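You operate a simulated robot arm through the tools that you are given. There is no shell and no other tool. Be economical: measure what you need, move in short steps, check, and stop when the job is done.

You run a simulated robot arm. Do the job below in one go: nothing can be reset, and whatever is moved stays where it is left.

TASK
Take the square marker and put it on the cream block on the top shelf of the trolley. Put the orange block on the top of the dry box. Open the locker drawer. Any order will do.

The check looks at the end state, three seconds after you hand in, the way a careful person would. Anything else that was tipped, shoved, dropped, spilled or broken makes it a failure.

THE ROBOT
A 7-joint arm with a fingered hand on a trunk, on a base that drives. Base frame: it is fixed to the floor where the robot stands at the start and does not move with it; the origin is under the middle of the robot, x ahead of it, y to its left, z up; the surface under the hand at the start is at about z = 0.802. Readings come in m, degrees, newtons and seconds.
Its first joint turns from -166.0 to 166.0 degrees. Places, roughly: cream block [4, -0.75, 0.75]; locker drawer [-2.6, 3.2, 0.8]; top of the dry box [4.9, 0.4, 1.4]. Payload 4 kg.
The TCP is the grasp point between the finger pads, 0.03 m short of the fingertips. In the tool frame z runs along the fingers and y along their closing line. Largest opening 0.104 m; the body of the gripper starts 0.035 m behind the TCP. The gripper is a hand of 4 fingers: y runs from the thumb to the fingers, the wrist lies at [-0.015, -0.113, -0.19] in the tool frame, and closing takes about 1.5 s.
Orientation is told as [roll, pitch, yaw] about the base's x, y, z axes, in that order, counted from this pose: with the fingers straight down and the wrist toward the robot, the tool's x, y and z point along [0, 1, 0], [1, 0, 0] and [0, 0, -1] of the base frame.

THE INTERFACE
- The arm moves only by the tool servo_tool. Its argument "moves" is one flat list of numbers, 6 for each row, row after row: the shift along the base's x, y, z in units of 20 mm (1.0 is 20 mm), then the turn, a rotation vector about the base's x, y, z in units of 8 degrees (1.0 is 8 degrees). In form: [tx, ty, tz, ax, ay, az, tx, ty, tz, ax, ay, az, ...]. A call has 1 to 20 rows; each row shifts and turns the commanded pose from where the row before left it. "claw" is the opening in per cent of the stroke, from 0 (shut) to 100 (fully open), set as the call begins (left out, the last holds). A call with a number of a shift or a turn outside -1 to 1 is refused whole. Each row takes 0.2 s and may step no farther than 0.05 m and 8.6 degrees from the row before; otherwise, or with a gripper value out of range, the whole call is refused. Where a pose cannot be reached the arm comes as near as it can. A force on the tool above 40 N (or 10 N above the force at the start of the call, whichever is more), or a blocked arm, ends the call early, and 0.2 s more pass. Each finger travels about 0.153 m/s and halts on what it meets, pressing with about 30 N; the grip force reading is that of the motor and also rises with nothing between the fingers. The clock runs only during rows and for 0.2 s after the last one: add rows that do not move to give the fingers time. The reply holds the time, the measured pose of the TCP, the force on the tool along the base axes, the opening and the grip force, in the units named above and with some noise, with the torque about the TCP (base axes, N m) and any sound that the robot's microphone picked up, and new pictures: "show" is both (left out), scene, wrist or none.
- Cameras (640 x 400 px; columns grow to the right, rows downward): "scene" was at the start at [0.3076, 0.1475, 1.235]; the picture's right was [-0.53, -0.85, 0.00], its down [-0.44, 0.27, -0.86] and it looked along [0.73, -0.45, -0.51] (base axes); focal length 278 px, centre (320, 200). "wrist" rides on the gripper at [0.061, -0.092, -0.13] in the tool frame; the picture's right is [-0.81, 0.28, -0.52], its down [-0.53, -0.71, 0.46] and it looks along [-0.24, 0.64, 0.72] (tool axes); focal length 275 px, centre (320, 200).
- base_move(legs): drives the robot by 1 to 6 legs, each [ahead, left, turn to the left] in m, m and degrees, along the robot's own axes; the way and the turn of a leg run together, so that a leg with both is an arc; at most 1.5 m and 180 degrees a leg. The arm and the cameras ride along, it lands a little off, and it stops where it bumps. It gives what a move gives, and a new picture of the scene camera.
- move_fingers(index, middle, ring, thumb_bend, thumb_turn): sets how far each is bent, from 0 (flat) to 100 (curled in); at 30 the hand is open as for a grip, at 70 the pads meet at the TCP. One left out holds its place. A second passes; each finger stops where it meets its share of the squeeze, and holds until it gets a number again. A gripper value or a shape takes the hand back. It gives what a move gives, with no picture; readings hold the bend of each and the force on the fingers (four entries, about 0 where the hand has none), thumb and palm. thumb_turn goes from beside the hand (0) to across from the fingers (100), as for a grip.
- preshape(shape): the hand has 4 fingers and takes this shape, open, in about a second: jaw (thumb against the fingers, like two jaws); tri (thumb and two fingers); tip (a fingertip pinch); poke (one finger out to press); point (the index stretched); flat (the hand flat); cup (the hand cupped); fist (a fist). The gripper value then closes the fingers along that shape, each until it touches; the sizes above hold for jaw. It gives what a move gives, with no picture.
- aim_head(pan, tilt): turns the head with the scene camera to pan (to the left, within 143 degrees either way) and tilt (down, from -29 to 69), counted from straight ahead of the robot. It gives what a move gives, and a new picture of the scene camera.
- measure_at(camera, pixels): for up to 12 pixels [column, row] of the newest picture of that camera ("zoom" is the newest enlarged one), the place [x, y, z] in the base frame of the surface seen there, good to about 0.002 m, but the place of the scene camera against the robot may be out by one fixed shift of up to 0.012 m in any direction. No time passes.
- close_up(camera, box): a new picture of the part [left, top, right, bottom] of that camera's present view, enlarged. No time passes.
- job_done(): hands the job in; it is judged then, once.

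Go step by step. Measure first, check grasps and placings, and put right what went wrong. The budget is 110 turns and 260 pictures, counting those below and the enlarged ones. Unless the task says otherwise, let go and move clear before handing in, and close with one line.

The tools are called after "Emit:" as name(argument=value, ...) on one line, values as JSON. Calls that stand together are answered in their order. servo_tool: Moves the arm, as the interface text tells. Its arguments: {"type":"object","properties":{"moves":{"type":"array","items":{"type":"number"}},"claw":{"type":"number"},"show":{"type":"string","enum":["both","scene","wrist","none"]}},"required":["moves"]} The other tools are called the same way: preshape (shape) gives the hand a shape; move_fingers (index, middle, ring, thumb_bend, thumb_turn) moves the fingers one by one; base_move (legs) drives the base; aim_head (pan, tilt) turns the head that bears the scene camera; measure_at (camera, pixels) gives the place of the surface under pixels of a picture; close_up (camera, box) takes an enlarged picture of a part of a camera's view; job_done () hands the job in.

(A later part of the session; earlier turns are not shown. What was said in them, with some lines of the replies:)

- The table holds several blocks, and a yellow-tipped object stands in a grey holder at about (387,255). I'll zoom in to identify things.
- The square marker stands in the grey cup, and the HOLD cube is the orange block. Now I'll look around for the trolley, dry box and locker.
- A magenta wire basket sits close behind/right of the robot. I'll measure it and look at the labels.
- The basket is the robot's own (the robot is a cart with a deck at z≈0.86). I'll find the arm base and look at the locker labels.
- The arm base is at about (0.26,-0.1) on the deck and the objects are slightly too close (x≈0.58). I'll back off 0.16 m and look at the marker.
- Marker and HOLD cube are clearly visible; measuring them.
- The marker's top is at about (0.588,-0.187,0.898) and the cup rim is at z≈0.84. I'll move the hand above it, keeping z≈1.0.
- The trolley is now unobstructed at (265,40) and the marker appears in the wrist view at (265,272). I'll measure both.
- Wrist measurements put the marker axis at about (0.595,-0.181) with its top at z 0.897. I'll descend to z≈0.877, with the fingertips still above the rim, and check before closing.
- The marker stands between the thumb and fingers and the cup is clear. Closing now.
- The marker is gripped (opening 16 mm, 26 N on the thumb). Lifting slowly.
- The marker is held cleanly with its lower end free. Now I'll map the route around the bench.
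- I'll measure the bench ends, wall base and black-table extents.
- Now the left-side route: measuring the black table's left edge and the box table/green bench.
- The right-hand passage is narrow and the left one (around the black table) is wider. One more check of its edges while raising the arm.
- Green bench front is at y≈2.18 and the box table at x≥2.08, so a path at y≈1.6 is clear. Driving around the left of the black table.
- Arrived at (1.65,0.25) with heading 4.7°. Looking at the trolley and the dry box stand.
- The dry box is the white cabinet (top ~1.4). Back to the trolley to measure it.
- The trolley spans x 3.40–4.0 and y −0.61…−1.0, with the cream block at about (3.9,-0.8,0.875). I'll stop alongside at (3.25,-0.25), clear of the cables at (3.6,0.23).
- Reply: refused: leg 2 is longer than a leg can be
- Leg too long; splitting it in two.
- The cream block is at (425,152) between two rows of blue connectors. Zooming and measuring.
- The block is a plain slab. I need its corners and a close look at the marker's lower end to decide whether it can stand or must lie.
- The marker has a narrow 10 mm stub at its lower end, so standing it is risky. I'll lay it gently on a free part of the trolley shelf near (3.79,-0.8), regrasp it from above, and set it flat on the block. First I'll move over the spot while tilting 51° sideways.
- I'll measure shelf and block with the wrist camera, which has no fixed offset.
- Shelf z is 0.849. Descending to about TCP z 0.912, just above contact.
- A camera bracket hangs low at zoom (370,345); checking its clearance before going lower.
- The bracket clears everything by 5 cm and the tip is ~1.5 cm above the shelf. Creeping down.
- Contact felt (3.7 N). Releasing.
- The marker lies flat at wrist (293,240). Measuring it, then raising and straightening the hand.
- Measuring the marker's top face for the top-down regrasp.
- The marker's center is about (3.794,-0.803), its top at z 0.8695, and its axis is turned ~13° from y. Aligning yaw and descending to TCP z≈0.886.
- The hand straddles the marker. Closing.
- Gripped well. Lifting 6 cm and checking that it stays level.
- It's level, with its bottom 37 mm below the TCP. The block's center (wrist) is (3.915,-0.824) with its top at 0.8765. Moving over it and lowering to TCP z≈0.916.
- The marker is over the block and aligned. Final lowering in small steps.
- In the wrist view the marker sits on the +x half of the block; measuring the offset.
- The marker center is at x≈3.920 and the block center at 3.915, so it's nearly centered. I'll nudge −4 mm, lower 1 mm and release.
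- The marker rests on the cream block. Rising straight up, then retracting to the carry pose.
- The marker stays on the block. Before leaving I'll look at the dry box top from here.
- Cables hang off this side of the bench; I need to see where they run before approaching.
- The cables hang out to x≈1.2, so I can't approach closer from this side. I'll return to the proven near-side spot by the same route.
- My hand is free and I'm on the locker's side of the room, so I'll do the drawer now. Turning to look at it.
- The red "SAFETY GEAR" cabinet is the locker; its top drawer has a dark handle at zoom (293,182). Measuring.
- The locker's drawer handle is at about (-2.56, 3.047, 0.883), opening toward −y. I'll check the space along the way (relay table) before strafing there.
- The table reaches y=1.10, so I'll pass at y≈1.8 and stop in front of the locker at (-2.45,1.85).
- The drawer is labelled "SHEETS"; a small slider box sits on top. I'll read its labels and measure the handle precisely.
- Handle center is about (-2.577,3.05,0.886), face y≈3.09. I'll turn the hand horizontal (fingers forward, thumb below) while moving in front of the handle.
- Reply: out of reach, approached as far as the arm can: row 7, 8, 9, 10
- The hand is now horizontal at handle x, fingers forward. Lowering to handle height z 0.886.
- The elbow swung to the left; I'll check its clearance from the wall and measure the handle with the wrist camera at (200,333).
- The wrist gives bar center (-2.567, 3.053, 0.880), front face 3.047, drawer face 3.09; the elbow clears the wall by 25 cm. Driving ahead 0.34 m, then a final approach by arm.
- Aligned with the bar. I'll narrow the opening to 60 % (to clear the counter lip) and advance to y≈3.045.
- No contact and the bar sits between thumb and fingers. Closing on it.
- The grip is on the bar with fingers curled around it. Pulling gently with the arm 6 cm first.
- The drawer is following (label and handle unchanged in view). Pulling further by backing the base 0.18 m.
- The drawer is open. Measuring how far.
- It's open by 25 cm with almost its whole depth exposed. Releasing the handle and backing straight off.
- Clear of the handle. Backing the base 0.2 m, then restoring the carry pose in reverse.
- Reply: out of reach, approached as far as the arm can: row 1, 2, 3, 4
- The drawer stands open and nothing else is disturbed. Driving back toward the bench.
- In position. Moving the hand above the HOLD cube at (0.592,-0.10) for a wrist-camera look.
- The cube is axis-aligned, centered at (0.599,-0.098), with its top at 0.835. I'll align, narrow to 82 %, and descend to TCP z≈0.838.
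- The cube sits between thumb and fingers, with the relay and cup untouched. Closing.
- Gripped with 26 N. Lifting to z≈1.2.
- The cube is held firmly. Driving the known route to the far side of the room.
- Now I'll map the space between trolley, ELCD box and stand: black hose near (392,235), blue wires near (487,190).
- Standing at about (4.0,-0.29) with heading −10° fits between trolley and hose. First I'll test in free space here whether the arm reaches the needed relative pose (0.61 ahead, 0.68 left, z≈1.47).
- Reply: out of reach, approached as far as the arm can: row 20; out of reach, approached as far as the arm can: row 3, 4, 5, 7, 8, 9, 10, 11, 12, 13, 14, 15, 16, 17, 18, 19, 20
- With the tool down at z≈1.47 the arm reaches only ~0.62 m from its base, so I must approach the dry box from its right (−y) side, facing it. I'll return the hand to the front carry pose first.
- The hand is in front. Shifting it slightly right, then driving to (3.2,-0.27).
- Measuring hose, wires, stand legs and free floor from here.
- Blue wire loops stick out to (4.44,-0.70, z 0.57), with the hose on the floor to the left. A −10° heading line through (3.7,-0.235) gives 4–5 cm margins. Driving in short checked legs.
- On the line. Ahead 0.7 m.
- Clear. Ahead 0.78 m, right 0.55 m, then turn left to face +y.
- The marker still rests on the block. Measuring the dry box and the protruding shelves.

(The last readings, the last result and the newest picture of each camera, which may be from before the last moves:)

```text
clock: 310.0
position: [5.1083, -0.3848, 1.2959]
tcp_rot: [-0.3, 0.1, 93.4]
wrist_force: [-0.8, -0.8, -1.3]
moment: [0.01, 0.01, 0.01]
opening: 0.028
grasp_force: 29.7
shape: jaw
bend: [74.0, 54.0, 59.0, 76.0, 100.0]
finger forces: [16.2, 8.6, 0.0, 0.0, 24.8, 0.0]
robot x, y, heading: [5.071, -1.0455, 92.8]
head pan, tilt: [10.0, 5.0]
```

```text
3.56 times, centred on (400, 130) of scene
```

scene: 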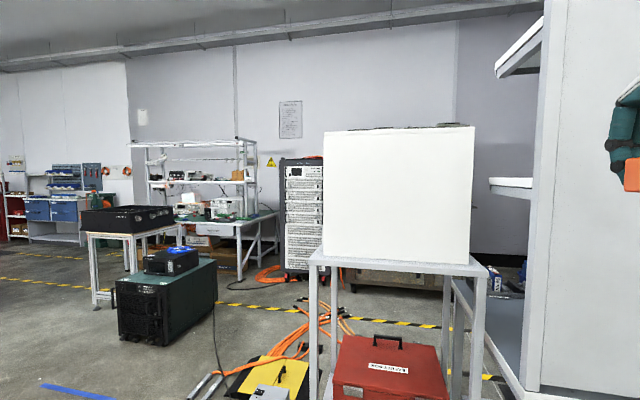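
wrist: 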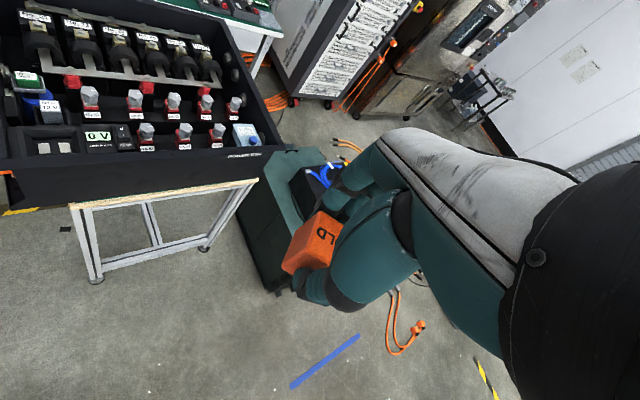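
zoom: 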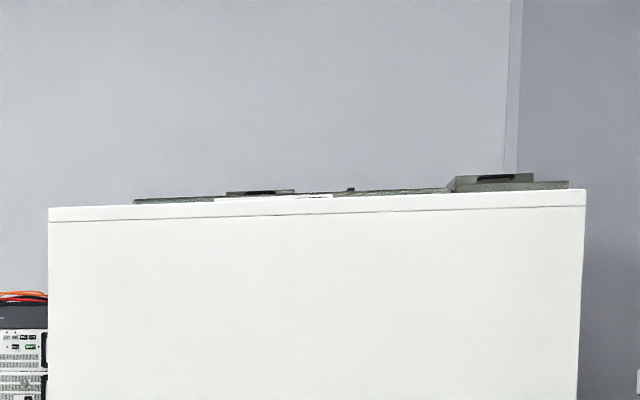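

Dry box top: x 4.645–5.09, y 0.187–0.54, z 1.41; the shelf panel begins at x 5.16. Strafing to x≈4.77, then raising the hand.

Emit:
base_move(legs=[[0, 0, -2.6], [0, 0.3, 0]])

Emit:
servo_tool(moves=[0, 0, 1, 0, 0, 0, 0, 0, 1, 0, 0, 0, 0, 0, 1, 0, 0, 0, 0, 0, 1, 0, 0, 0, 0, 0, 1, 0, 0, 0, 0, 0, 1, 0, 0, 0, 0, 0, 1, 0, 0, 0, 0, 0, 1, 0, 0, 0, 0, 0, 1, 0, 0, 0, 0, 0, 1, 0, 0, 0, 0, 0, 1, 0, 0, 0, 0, 0, 1, 0, 0, 0], show="wrist")

```text
clock: 312.5
position: [4.8377, -0.3859, 1.2971]
tcp_rot: [-0.4, -0.2, 90.5]
wrist_force: [0.8, -0.8, -0.1]
moment: [0.03, -0.04, 0.04]
opening: 0.0279
grasp_force: 30.0
shape: jaw
bend: [74.0, 54.0, 59.0, 76.0, 100.0]
finger forces: [16.3, 8.6, 0.1, 0.1, 24.9, 0.1]
robot x, y, heading: [4.7688, -1.0485, 89.6]
head pan, tilt: [10.0, 5.0]
```

scene: 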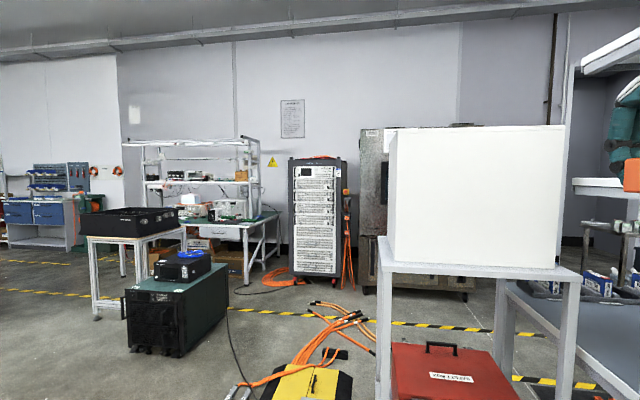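

```text
clock: 315.1
position: [4.8394, -0.3886, 1.5372]
tcp_rot: [-0.4, -0.1, 90.3]
wrist_force: [0.1, -0.1, 0.3]
moment: [0.0, 0.02, 0.01]
opening: 0.0279
grasp_force: 30.0
shape: jaw
bend: [74.0, 54.0, 59.0, 76.0, 100.0]
finger forces: [16.3, 8.8, 0.0, 0.0, 25.1, 0.0]
robot x, y, heading: [4.7682, -1.0434, 89.4]
head pan, tilt: [10.0, 5.0]
```

wrist: 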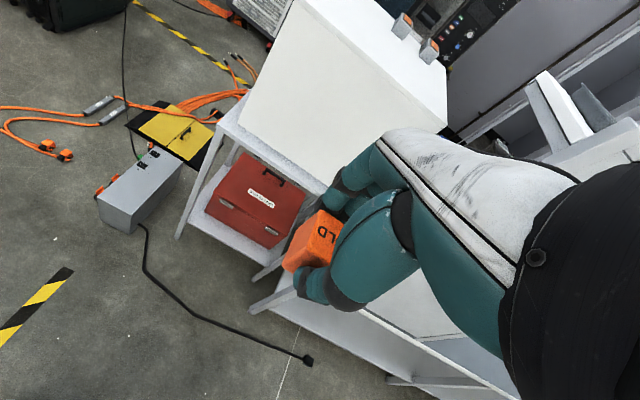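

Two small blocks appear at wrist (403,25) and (430,48) – checking whether they are on the dry box top.

Emit:
measure_at(camera="wrist", pixels=[[403, 25], [428, 50], [430, 42], [380, 40], [443, 120], [445, 75], [330, 20], [415, 80], [350, 10], [300, 5]])

Emit:
close_up(camera="wrist", box=[280, 0, 480, 140])

```text
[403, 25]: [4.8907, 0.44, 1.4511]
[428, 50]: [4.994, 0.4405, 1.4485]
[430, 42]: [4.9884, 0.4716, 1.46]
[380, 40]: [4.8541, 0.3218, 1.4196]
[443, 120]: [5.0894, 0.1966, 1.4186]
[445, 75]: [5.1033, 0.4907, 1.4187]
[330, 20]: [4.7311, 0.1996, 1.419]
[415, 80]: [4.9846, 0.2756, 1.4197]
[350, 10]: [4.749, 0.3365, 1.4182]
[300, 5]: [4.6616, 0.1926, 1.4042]
```

```text
2.86 times, centred on (380, 70) of wrist
```

zoom: 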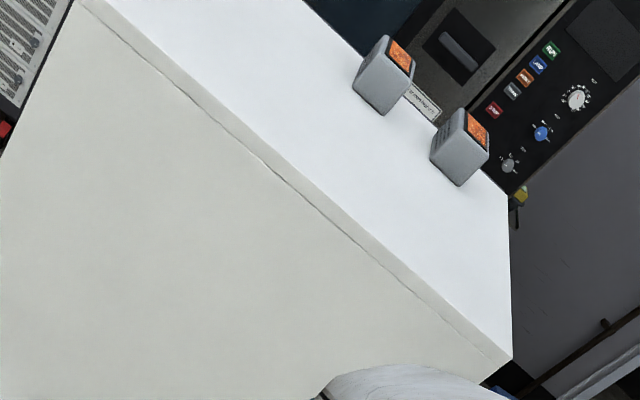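

Two grey blocks sit on the rear of the top (y≥0.44); the top is z 1.419. I'll place at about (4.80,0.255). Driving ahead 0.46 m with the cube 8 cm above top height.

Emit:
base_move(legs=[[0.46, 0, 0.4]])

Emit:
servo_tool(moves=[-0.3, 0.8, -0.1, 0, 0, 0, -0.3, 0.8, -0.1, 0, 0, 0, -0.3, 0.8, -0.1, 0, 0, 0, -0.3, 0.8, -0.1, 0, 0, 0, -0.3, 0.8, -0.1, 0, 0, 0, -0.3, 0.8, -0.1, 0, 0, 0])

```text
clock: 317.8
position: [4.8233, 0.07, 1.5373]
tcp_rot: [-0.4, -0.1, 91.7]
wrist_force: [-1.3, 0.0, -0.1]
moment: [-0.02, 0.01, 0.02]
opening: 0.028
grasp_force: 29.9
shape: jaw
bend: [74.0, 54.0, 59.0, 76.0, 100.0]
finger forces: [16.3, 8.7, 0.1, 0.0, 25.0, 0.1]
robot x, y, heading: [4.764, -0.5922, 90.7]
head pan, tilt: [10.0, 5.0]
```

scene: 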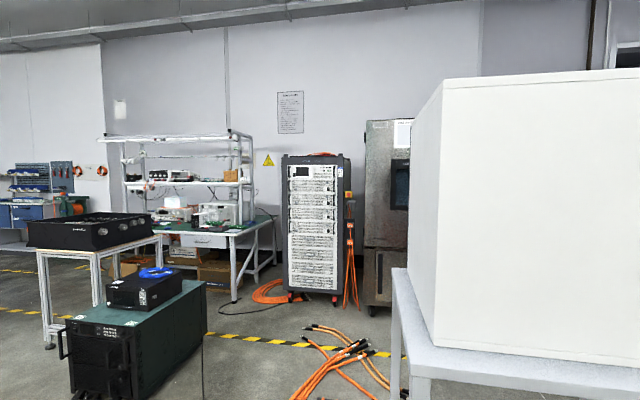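

```text
clock: 319.2
position: [4.787, 0.1654, 1.5261]
tcp_rot: [-0.3, -0.1, 91.7]
wrist_force: [0.3, 0.3, -0.8]
moment: [-0.02, 0.01, -0.01]
opening: 0.0277
grasp_force: 30.1
shape: jaw
bend: [74.0, 54.0, 59.0, 76.0, 100.0]
finger forces: [16.3, 8.6, 0.1, 0.0, 25.0, 0.0]
robot x, y, heading: [4.7666, -0.5928, 90.7]
head pan, tilt: [10.0, 5.0]
```

scene: 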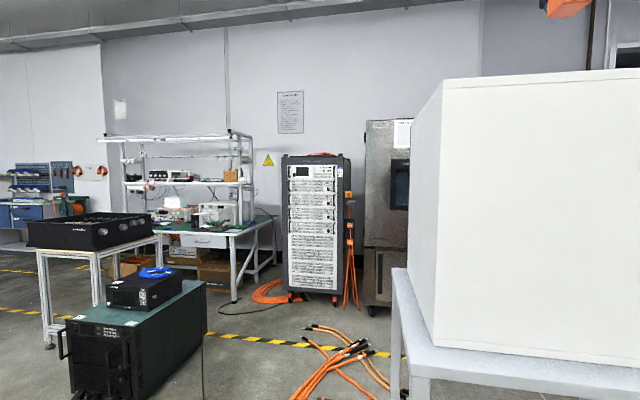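
wrist: 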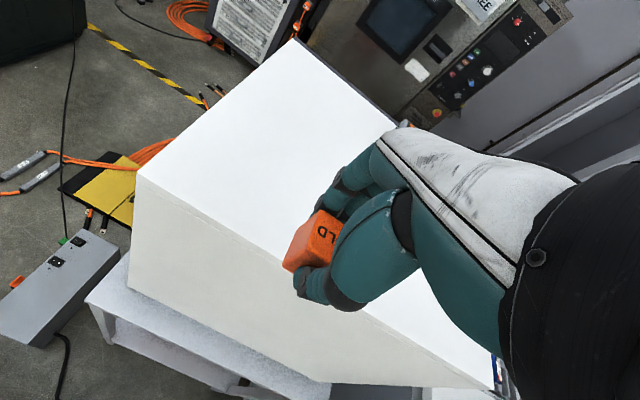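

Over the top. Moving to y≈0.255 and lowering to TCP z≈1.466.

Emit:
servo_tool(moves=[0, 0.75, 0, 0, 0, 0, 0, 0.75, 0, 0, 0, 0, 0, 0.75, 0, 0, 0, 0, 0, 0.75, 0, 0, 0, 0, 0, 0.75, 0, 0, 0, 0, 0, 0.75, 0, 0, 0, 0, 0, 0, -0.5, 0, 0, 0, 0, 0, -0.5, 0, 0, 0, 0, 0, -0.5, 0, 0, 0, 0, 0, -0.5, 0, 0, 0, 0, 0, -0.5, 0, 0, 0, 0, 0, -0.5, 0, 0, 0], show="wrist")

Emit:
close_up(camera="wrist", box=[220, 120, 420, 320])

Emit:
aim_head(pan=-5, tilt=-8)

```text
clock: 321.8
position: [4.7936, 0.2617, 1.4976]
tcp_rot: [-0.4, 0.0, 91.6]
wrist_force: [-0.4, -0.7, -0.6]
moment: [0.03, 0.0, -0.01]
opening: 0.0279
grasp_force: 30.1
shape: jaw
bend: [74.0, 54.0, 59.0, 76.0, 100.0]
finger forces: [16.3, 8.7, 0.0, 0.0, 25.0, 0.0]
out of reach, approached as far as the arm can: row 5, 6, 7, 8, 9, 10, 11, 12
robot x, y, heading: [4.7639, -0.5914, 90.7]
head pan, tilt: [10.0, 5.0]
```

wrist: 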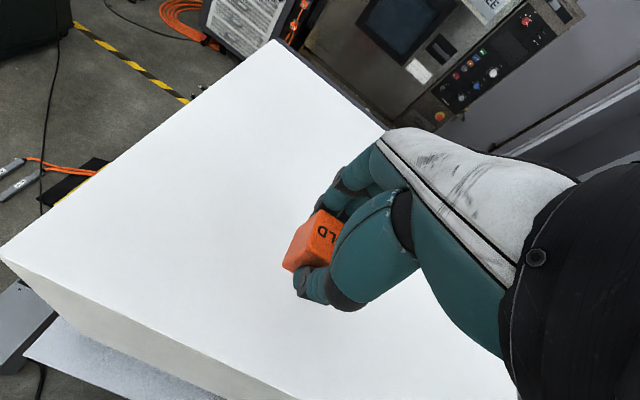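

```text
2.00 times, centred on (320, 220) of wrist
```

zoom: 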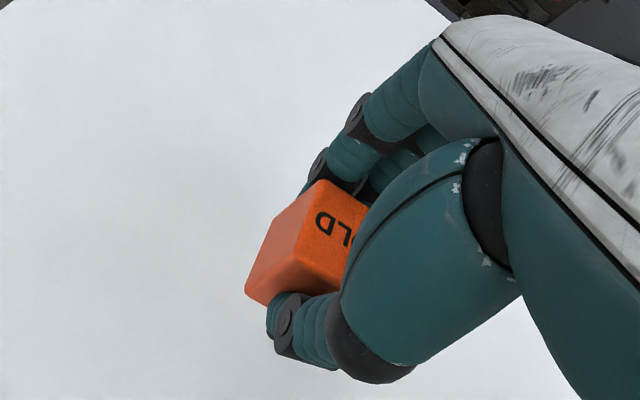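

```text
clock: 322.6
position: [4.7941, 0.2638, 1.4975]
tcp_rot: [-0.4, 0.0, 91.6]
wrist_force: [0.0, -0.1, -0.4]
moment: [0.02, -0.01, 0.01]
opening: 0.0282
grasp_force: 30.2
shape: jaw
bend: [74.0, 54.0, 59.0, 76.0, 100.0]
finger forces: [16.3, 8.7, 0.0, 0.1, 25.0, 0.1]
robot x, y, heading: [4.7688, -0.5912, 91.1]
head pan, tilt: [-5.0, -8.0]
```

scene: 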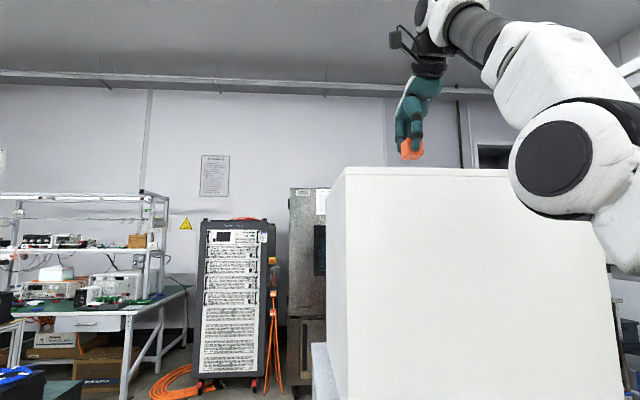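

At the reach limit; I'll come back 1.5 cm in y and lower gradually.

Emit:
servo_tool(moves=[0, -0.75, 0, 0, 0, 0, 0, 0, -0.4, 0, 0, 0, 0, 0, -0.4, 0, 0, 0, 0, 0, -0.4, 0, 0, 0, 0, 0, -0.3, 0, 0, 0], show="wrist")

Emit:
close_up(camera="scene", box=[340, 80, 500, 200])

```text
clock: 323.8
position: [4.7901, 0.2652, 1.4936]
tcp_rot: [-0.4, 0.0, 91.6]
wrist_force: [-0.5, 1.1, -0.3]
moment: [0.0, 0.02, 0.0]
opening: 0.028
grasp_force: 30.1
shape: jaw
bend: [74.0, 54.0, 59.0, 76.0, 100.0]
finger forces: [16.2, 8.6, 0.1, 0.1, 25.0, 0.1]
out of reach, approached as far as the arm can: row 1, 2, 3, 4, 5
robot x, y, heading: [4.7644, -0.5909, 90.7]
head pan, tilt: [-5.0, -8.0]
```

wrist: 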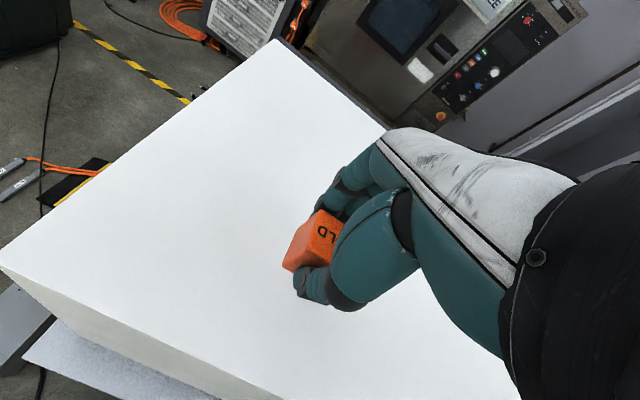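

```text
3.33 times, centred on (420, 140) of scene
```

zoom: 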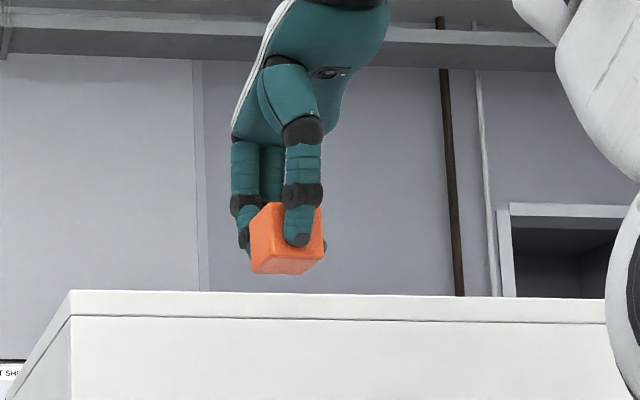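

The arm seems stuck at a joint limit rather than distance. I'll retract a little (and up) to recover a clean pose.

Emit:
servo_tool(moves=[0, -0.5, 1, 0, 0, 0, 0, -0.5, 1, 0, 0, 0, 0, -0.7, 1, 0, 0, 0, 0, -0.7, 1, 0, 0, 0], show="none")

```text
clock: 324.8
position: [4.8067, 0.1959, 1.5409]
tcp_rot: [-0.4, 0.1, 91.6]
wrist_force: [-0.3, 0.3, -0.9]
moment: [-0.01, 0.0, 0.02]
opening: 0.0277
grasp_force: 30.1
shape: jaw
bend: [74.0, 54.0, 59.0, 76.0, 100.0]
finger forces: [16.3, 8.7, 0.1, 0.1, 25.0, 0.1]
out of reach, approached as far as the arm can: row 1, 2, 3, 4
robot x, y, heading: [4.7626, -0.5866, 91.1]
head pan, tilt: [-5.0, -8.0]
```

I'm at the edge of the reach sphere (high z costs reach). I'll retract to y≈0.12, lower to z≈1.475 there (cube still 18 mm above the top), then move forward.

Emit:
servo_tool(moves=[-0.2, -1, 0, 0, 0, 0, -0.2, -1, 0, 0, 0, 0, -0.2, -1, -0.3, 0, 0, 0, -0.2, -1, -0.4, 0, 0, 0, 0, 0, -0.5, 0, 0, 0], show="none")

```text
clock: 326.0
position: [4.791, 0.1173, 1.5151]
tcp_rot: [-0.4, 0.0, 91.6]
wrist_force: [0.1, 0.3, -1.1]
moment: [-0.01, -0.02, -0.03]
opening: 0.0282
grasp_force: 30.0
shape: jaw
bend: [74.0, 54.0, 59.0, 76.0, 100.0]
finger forces: [16.3, 8.7, 0.0, 0.0, 25.1, 0.0]
robot x, y, heading: [4.7627, -0.5946, 90.7]
head pan, tilt: [-5.0, -8.0]
```

Clean again at (4.791,0.117,1.515). Lowering to 1.475 and then moving forward.

Emit:
servo_tool(moves=[0, 0, -0.6, 0, 0, 0, 0, 0, -0.7, 0, 0, 0, 0, 0, -0.7, 0, 0, 0, 0, 0.7, 0, 0, 0, 0, 0, 0.7, 0, 0, 0, 0, 0, 0.7, 0, 0, 0, 0, 0, 0.7, 0, 0, 0, 0, 0, 0.7, 0, 0, 0, 0, 0, 0.7, 0, 0, 0, 0, 0, 0.7, 0, 0, 0, 0, 0, 0.7, 0, 0, 0, 0, 0, 0.7, 0, 0, 0, 0], show="wrist")

Emit:
close_up(camera="scene", box=[340, 80, 500, 200])

```text
clock: 328.6
position: [4.7909, 0.2439, 1.4774]
tcp_rot: [-0.4, 0.0, 91.6]
wrist_force: [0.4, -0.3, -0.7]
moment: [0.03, -0.02, 0.0]
opening: 0.0278
grasp_force: 30.1
shape: jaw
bend: [74.0, 54.0, 59.0, 76.0, 100.0]
finger forces: [16.3, 8.7, 0.0, 0.0, 25.0, 0.0]
robot x, y, heading: [4.7646, -0.5919, 90.7]
head pan, tilt: [-5.0, -8.0]
```

wrist: 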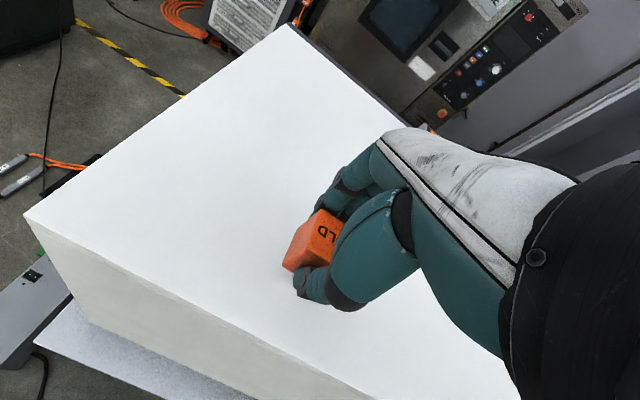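

```text
3.33 times, centred on (420, 140) of scene
```

zoom: 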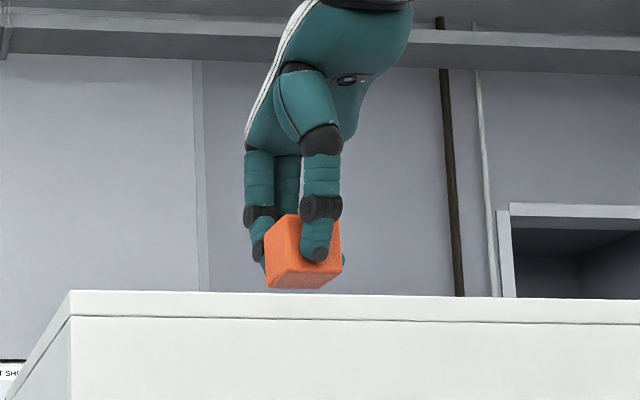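

Now reachable; the cube is ~2 cm above the top, 4 cm in from the edge. Lowering to contact.

Emit:
servo_tool(moves=[0, 0, -0.3, 0, 0, 0, 0, 0, -0.3, 0, 0, 0, 0, 0, -0.2, 0, 0, 0, 0, 0, -0.1, 0, 0, 0], show="none")

Emit:
close_up(camera="scene", box=[340, 80, 500, 200])

Emit:
close_up(camera="wrist", box=[240, 180, 400, 340])

```text
clock: 329.6
position: [4.7904, 0.2447, 1.46]
tcp_rot: [-0.4, 0.0, 91.6]
wrist_force: [-0.2, 0.2, 1.1]
moment: [0.0, -0.01, -0.02]
opening: 0.028
grasp_force: 29.9
shape: jaw
bend: [74.0, 54.0, 59.0, 76.0, 100.0]
finger forces: [16.3, 8.7, 0.1, 0.0, 25.0, 0.0]
robot x, y, heading: [4.7656, -0.5902, 90.9]
head pan, tilt: [-5.0, -8.0]
```

```text
3.33 times, centred on (420, 140) of scene
```

zoom: 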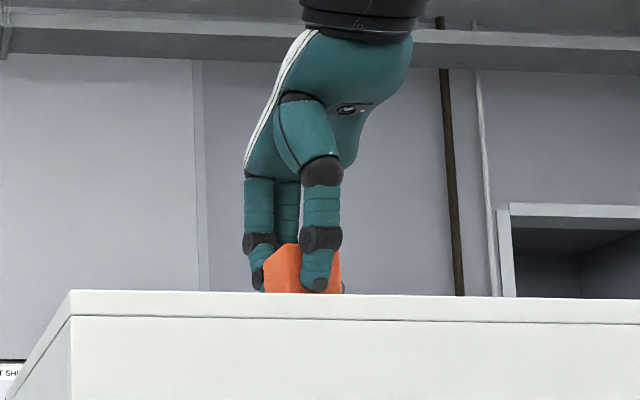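

```text
2.50 times, centred on (320, 260) of wrist
```

zoom: 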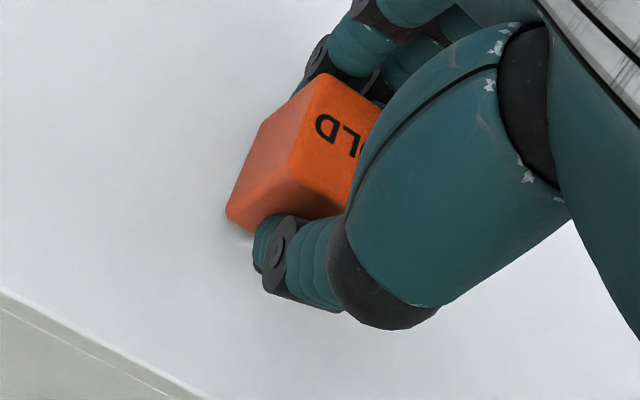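

Almost touching (TCP 1.460, contact expected near 1.457). Two more millimetres until force shows.

Emit:
servo_tool(moves=[0, 0, -0.1, 0, 0, 0, 0, 0, -0.08, 0, 0, 0], show="none")

```text
clock: 330.2
position: [4.7906, 0.2444, 1.4563]
tcp_rot: [-0.3, -0.1, 91.6]
wrist_force: [0.5, -0.2, 2.9]
moment: [0.06, -0.03, 0.0]
opening: 0.0281
grasp_force: 29.9
shape: jaw
bend: [74.0, 54.0, 59.0, 76.0, 100.0]
finger forces: [16.3, 9.0, 0.1, 0.0, 25.3, 0.0]
robot x, y, heading: [4.7656, -0.5885, 90.7]
head pan, tilt: [-5.0, -8.0]
```

Contact (2.9 N). Releasing to 80 %.

Emit:
servo_tool(moves=[0, 0, 0, 0, 0, 0, 0, 0, 0, 0, 0, 0, 0, 0, 0, 0, 0, 0, 0, 0, 0, 0, 0, 0, 0, 0, 0, 0, 0, 0], claw=80, show="wrist")

Emit:
close_up(camera="scene", box=[340, 80, 500, 200])

```text
clock: 331.4
position: [4.7903, 0.2445, 1.4569]
tcp_rot: [-0.5, 0.0, 91.6]
wrist_force: [-0.6, 0.0, 0.4]
moment: [-0.01, -0.01, 0.01]
opening: 0.0831
grasp_force: 0.3
shape: jaw
bend: [27.0, 34.0, 32.0, 50.0, 99.0]
finger forces: [0.1, 0.0, 0.0, 0.0, 0.1, 0.0]
robot x, y, heading: [4.7584, -0.5925, 90.9]
head pan, tilt: [-5.0, -8.0]
```

wrist: 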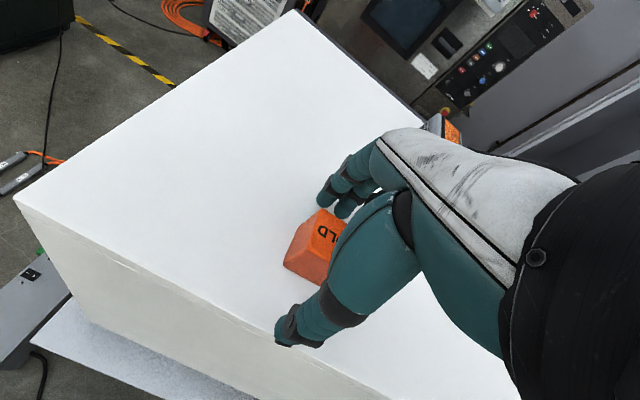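

```text
3.33 times, centred on (420, 140) of scene
```

zoom: 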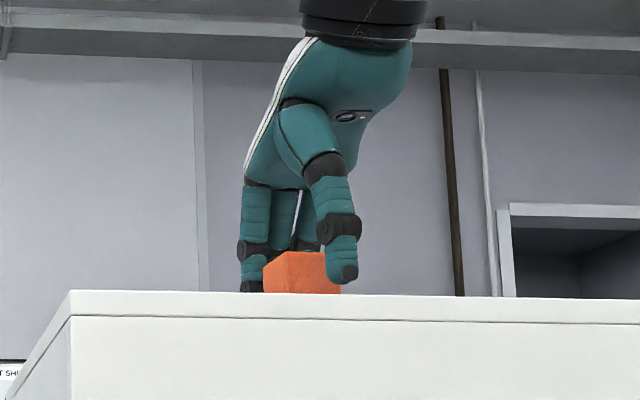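

The cube stands free on the top. To avoid the reach limit I'll rise 2 cm, slide sideways (+x, out of the open end of the grip), then retract.

Emit:
servo_tool(moves=[0, 0, 0.4, 0, 0, 0, 0, 0, 0.6, 0, 0, 0, 0.6, 0, 0, 0, 0, 0, 0.9, 0, 0, 0, 0, 0, 0.9, 0, 0, 0, 0, 0, 0.9, 0, 0, 0, 0, 0, 0.9, 0, 0, 0, 0, 0, 0.9, 0, 0, 0, 0, 0], show="wrist")

Emit:
close_up(camera="scene", box=[340, 80, 500, 200])

```text
clock: 333.2
position: [4.8922, 0.2449, 1.4775]
tcp_rot: [-0.4, 0.0, 91.7]
wrist_force: [0.0, 0.2, 0.3]
moment: [-0.01, -0.05, 0.03]
opening: 0.083
grasp_force: 0.1
shape: jaw
bend: [27.0, 34.0, 32.0, 50.0, 99.0]
finger forces: [0.0, 0.0, 0.0, 0.0, 0.1, 0.0]
robot x, y, heading: [4.7664, -0.5929, 90.9]
head pan, tilt: [-5.0, -8.0]
```

wrist: 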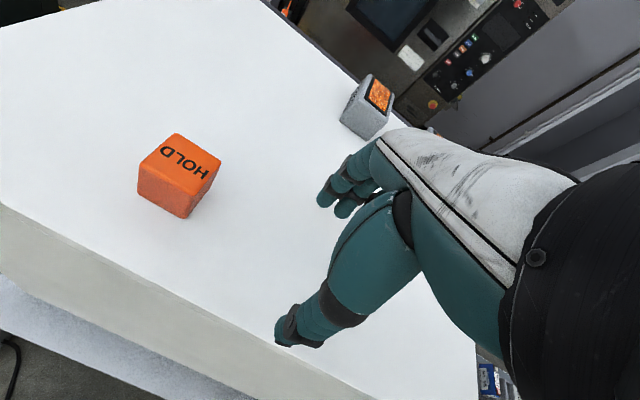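

```text
3.33 times, centred on (420, 140) of scene
```

zoom: 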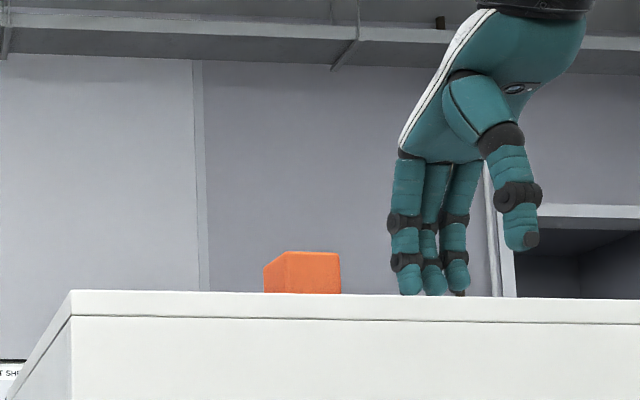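

The cube sits flat on the dry box. Retracting the hand and backing the base off.

Emit:
servo_tool(moves=[0, -1, 0.4, 0, 0, 0, 0, -1, 0.4, 0, 0, 0, 0, -1, 0.4, 0, 0, 0, 0, -1, 0.4, 0, 0, 0, 0, -1, 0, 0, 0, 0, 0, -1, 0, 0, 0, 0, 0, -1, 0, 0, 0, 0, 0, -1, 0, 0, 0, 0], show="none")

Emit:
base_move(legs=[[-0.4, 0, 0]])

Emit:
servo_tool(moves=[0, 0, 0, 0, 0, 0, 0, 0, 0, 0, 0, 0], show="wrist")

Emit:
aim_head(pan=65, tilt=25)

```text
clock: 335.0
position: [4.8939, 0.083, 1.5086]
tcp_rot: [-0.3, 0.0, 91.7]
wrist_force: [0.5, 0.1, -0.7]
moment: [-0.05, 0.03, -0.01]
opening: 0.0831
grasp_force: 0.1
shape: jaw
bend: [27.0, 34.0, 32.0, 50.0, 99.0]
finger forces: [0.1, 0.0, 0.0, 0.1, 0.1, 0.1]
robot x, y, heading: [4.7651, -0.5922, 90.8]
head pan, tilt: [-5.0, -8.0]
```

```text
clock: 337.5
position: [4.9018, -0.3139, 1.5083]
tcp_rot: [-0.5, 0.0, 91.7]
wrist_force: [0.2, 0.8, 0.4]
moment: [0.01, 0.01, -0.04]
opening: 0.0832
grasp_force: 0.1
shape: jaw
bend: [27.0, 34.0, 32.0, 50.0, 99.0]
finger forces: [0.1, 0.0, 0.0, 0.0, 0.0, 0.1]
robot x, y, heading: [4.7738, -0.9899, 90.9]
head pan, tilt: [-5.0, -8.0]
```

scene: 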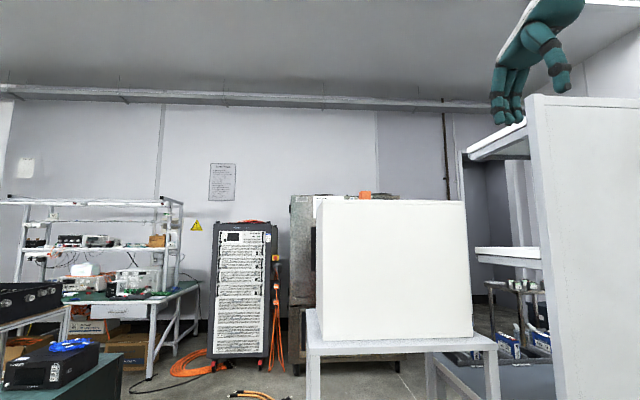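

```text
clock: 338.1
position: [4.8996, -0.3147, 1.5092]
tcp_rot: [-0.3, 0.0, 91.7]
wrist_force: [0.8, -0.2, 0.2]
moment: [-0.02, 0.0, -0.03]
opening: 0.083
grasp_force: 0.1
shape: jaw
bend: [27.0, 34.0, 32.0, 50.0, 99.0]
finger forces: [0.0, 0.0, 0.0, 0.0, 0.0, 0.0]
robot x, y, heading: [4.768, -0.9926, 90.6]
head pan, tilt: [-5.0, -8.0]
```

wrist: 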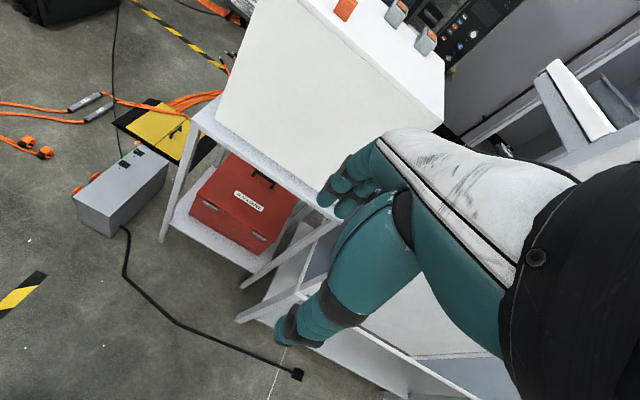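

```text
clock: 339.5
position: [4.8994, -0.3148, 1.5102]
tcp_rot: [-0.4, 0.0, 91.6]
wrist_force: [-0.4, -0.1, -0.7]
moment: [0.01, -0.01, 0.0]
opening: 0.0829
grasp_force: 0.1
shape: jaw
bend: [27.0, 34.0, 32.0, 50.0, 99.0]
finger forces: [0.0, 0.1, 0.0, 0.1, 0.1, 0.0]
robot x, y, heading: [4.7705, -0.9909, 90.9]
head pan, tilt: [65.0, 25.0]
```

scene: 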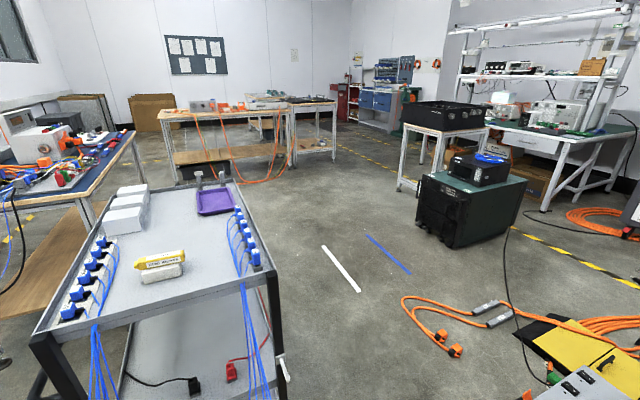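

The latest views show the marker on the cream block at (160,265), the orange cube on the dry box at wrist (345,8), and the hand empty and clear. The locker drawer was left open when I last saw it. Handing in.

Emit:
job_done()

```text
The job is handed in.
```

I've handed the job in: the square marker lies flat on the cream block, the orange HOLD cube is on top of the dry box, and the locker drawer is open by about 25 cm. I saw nothing else disturbed.
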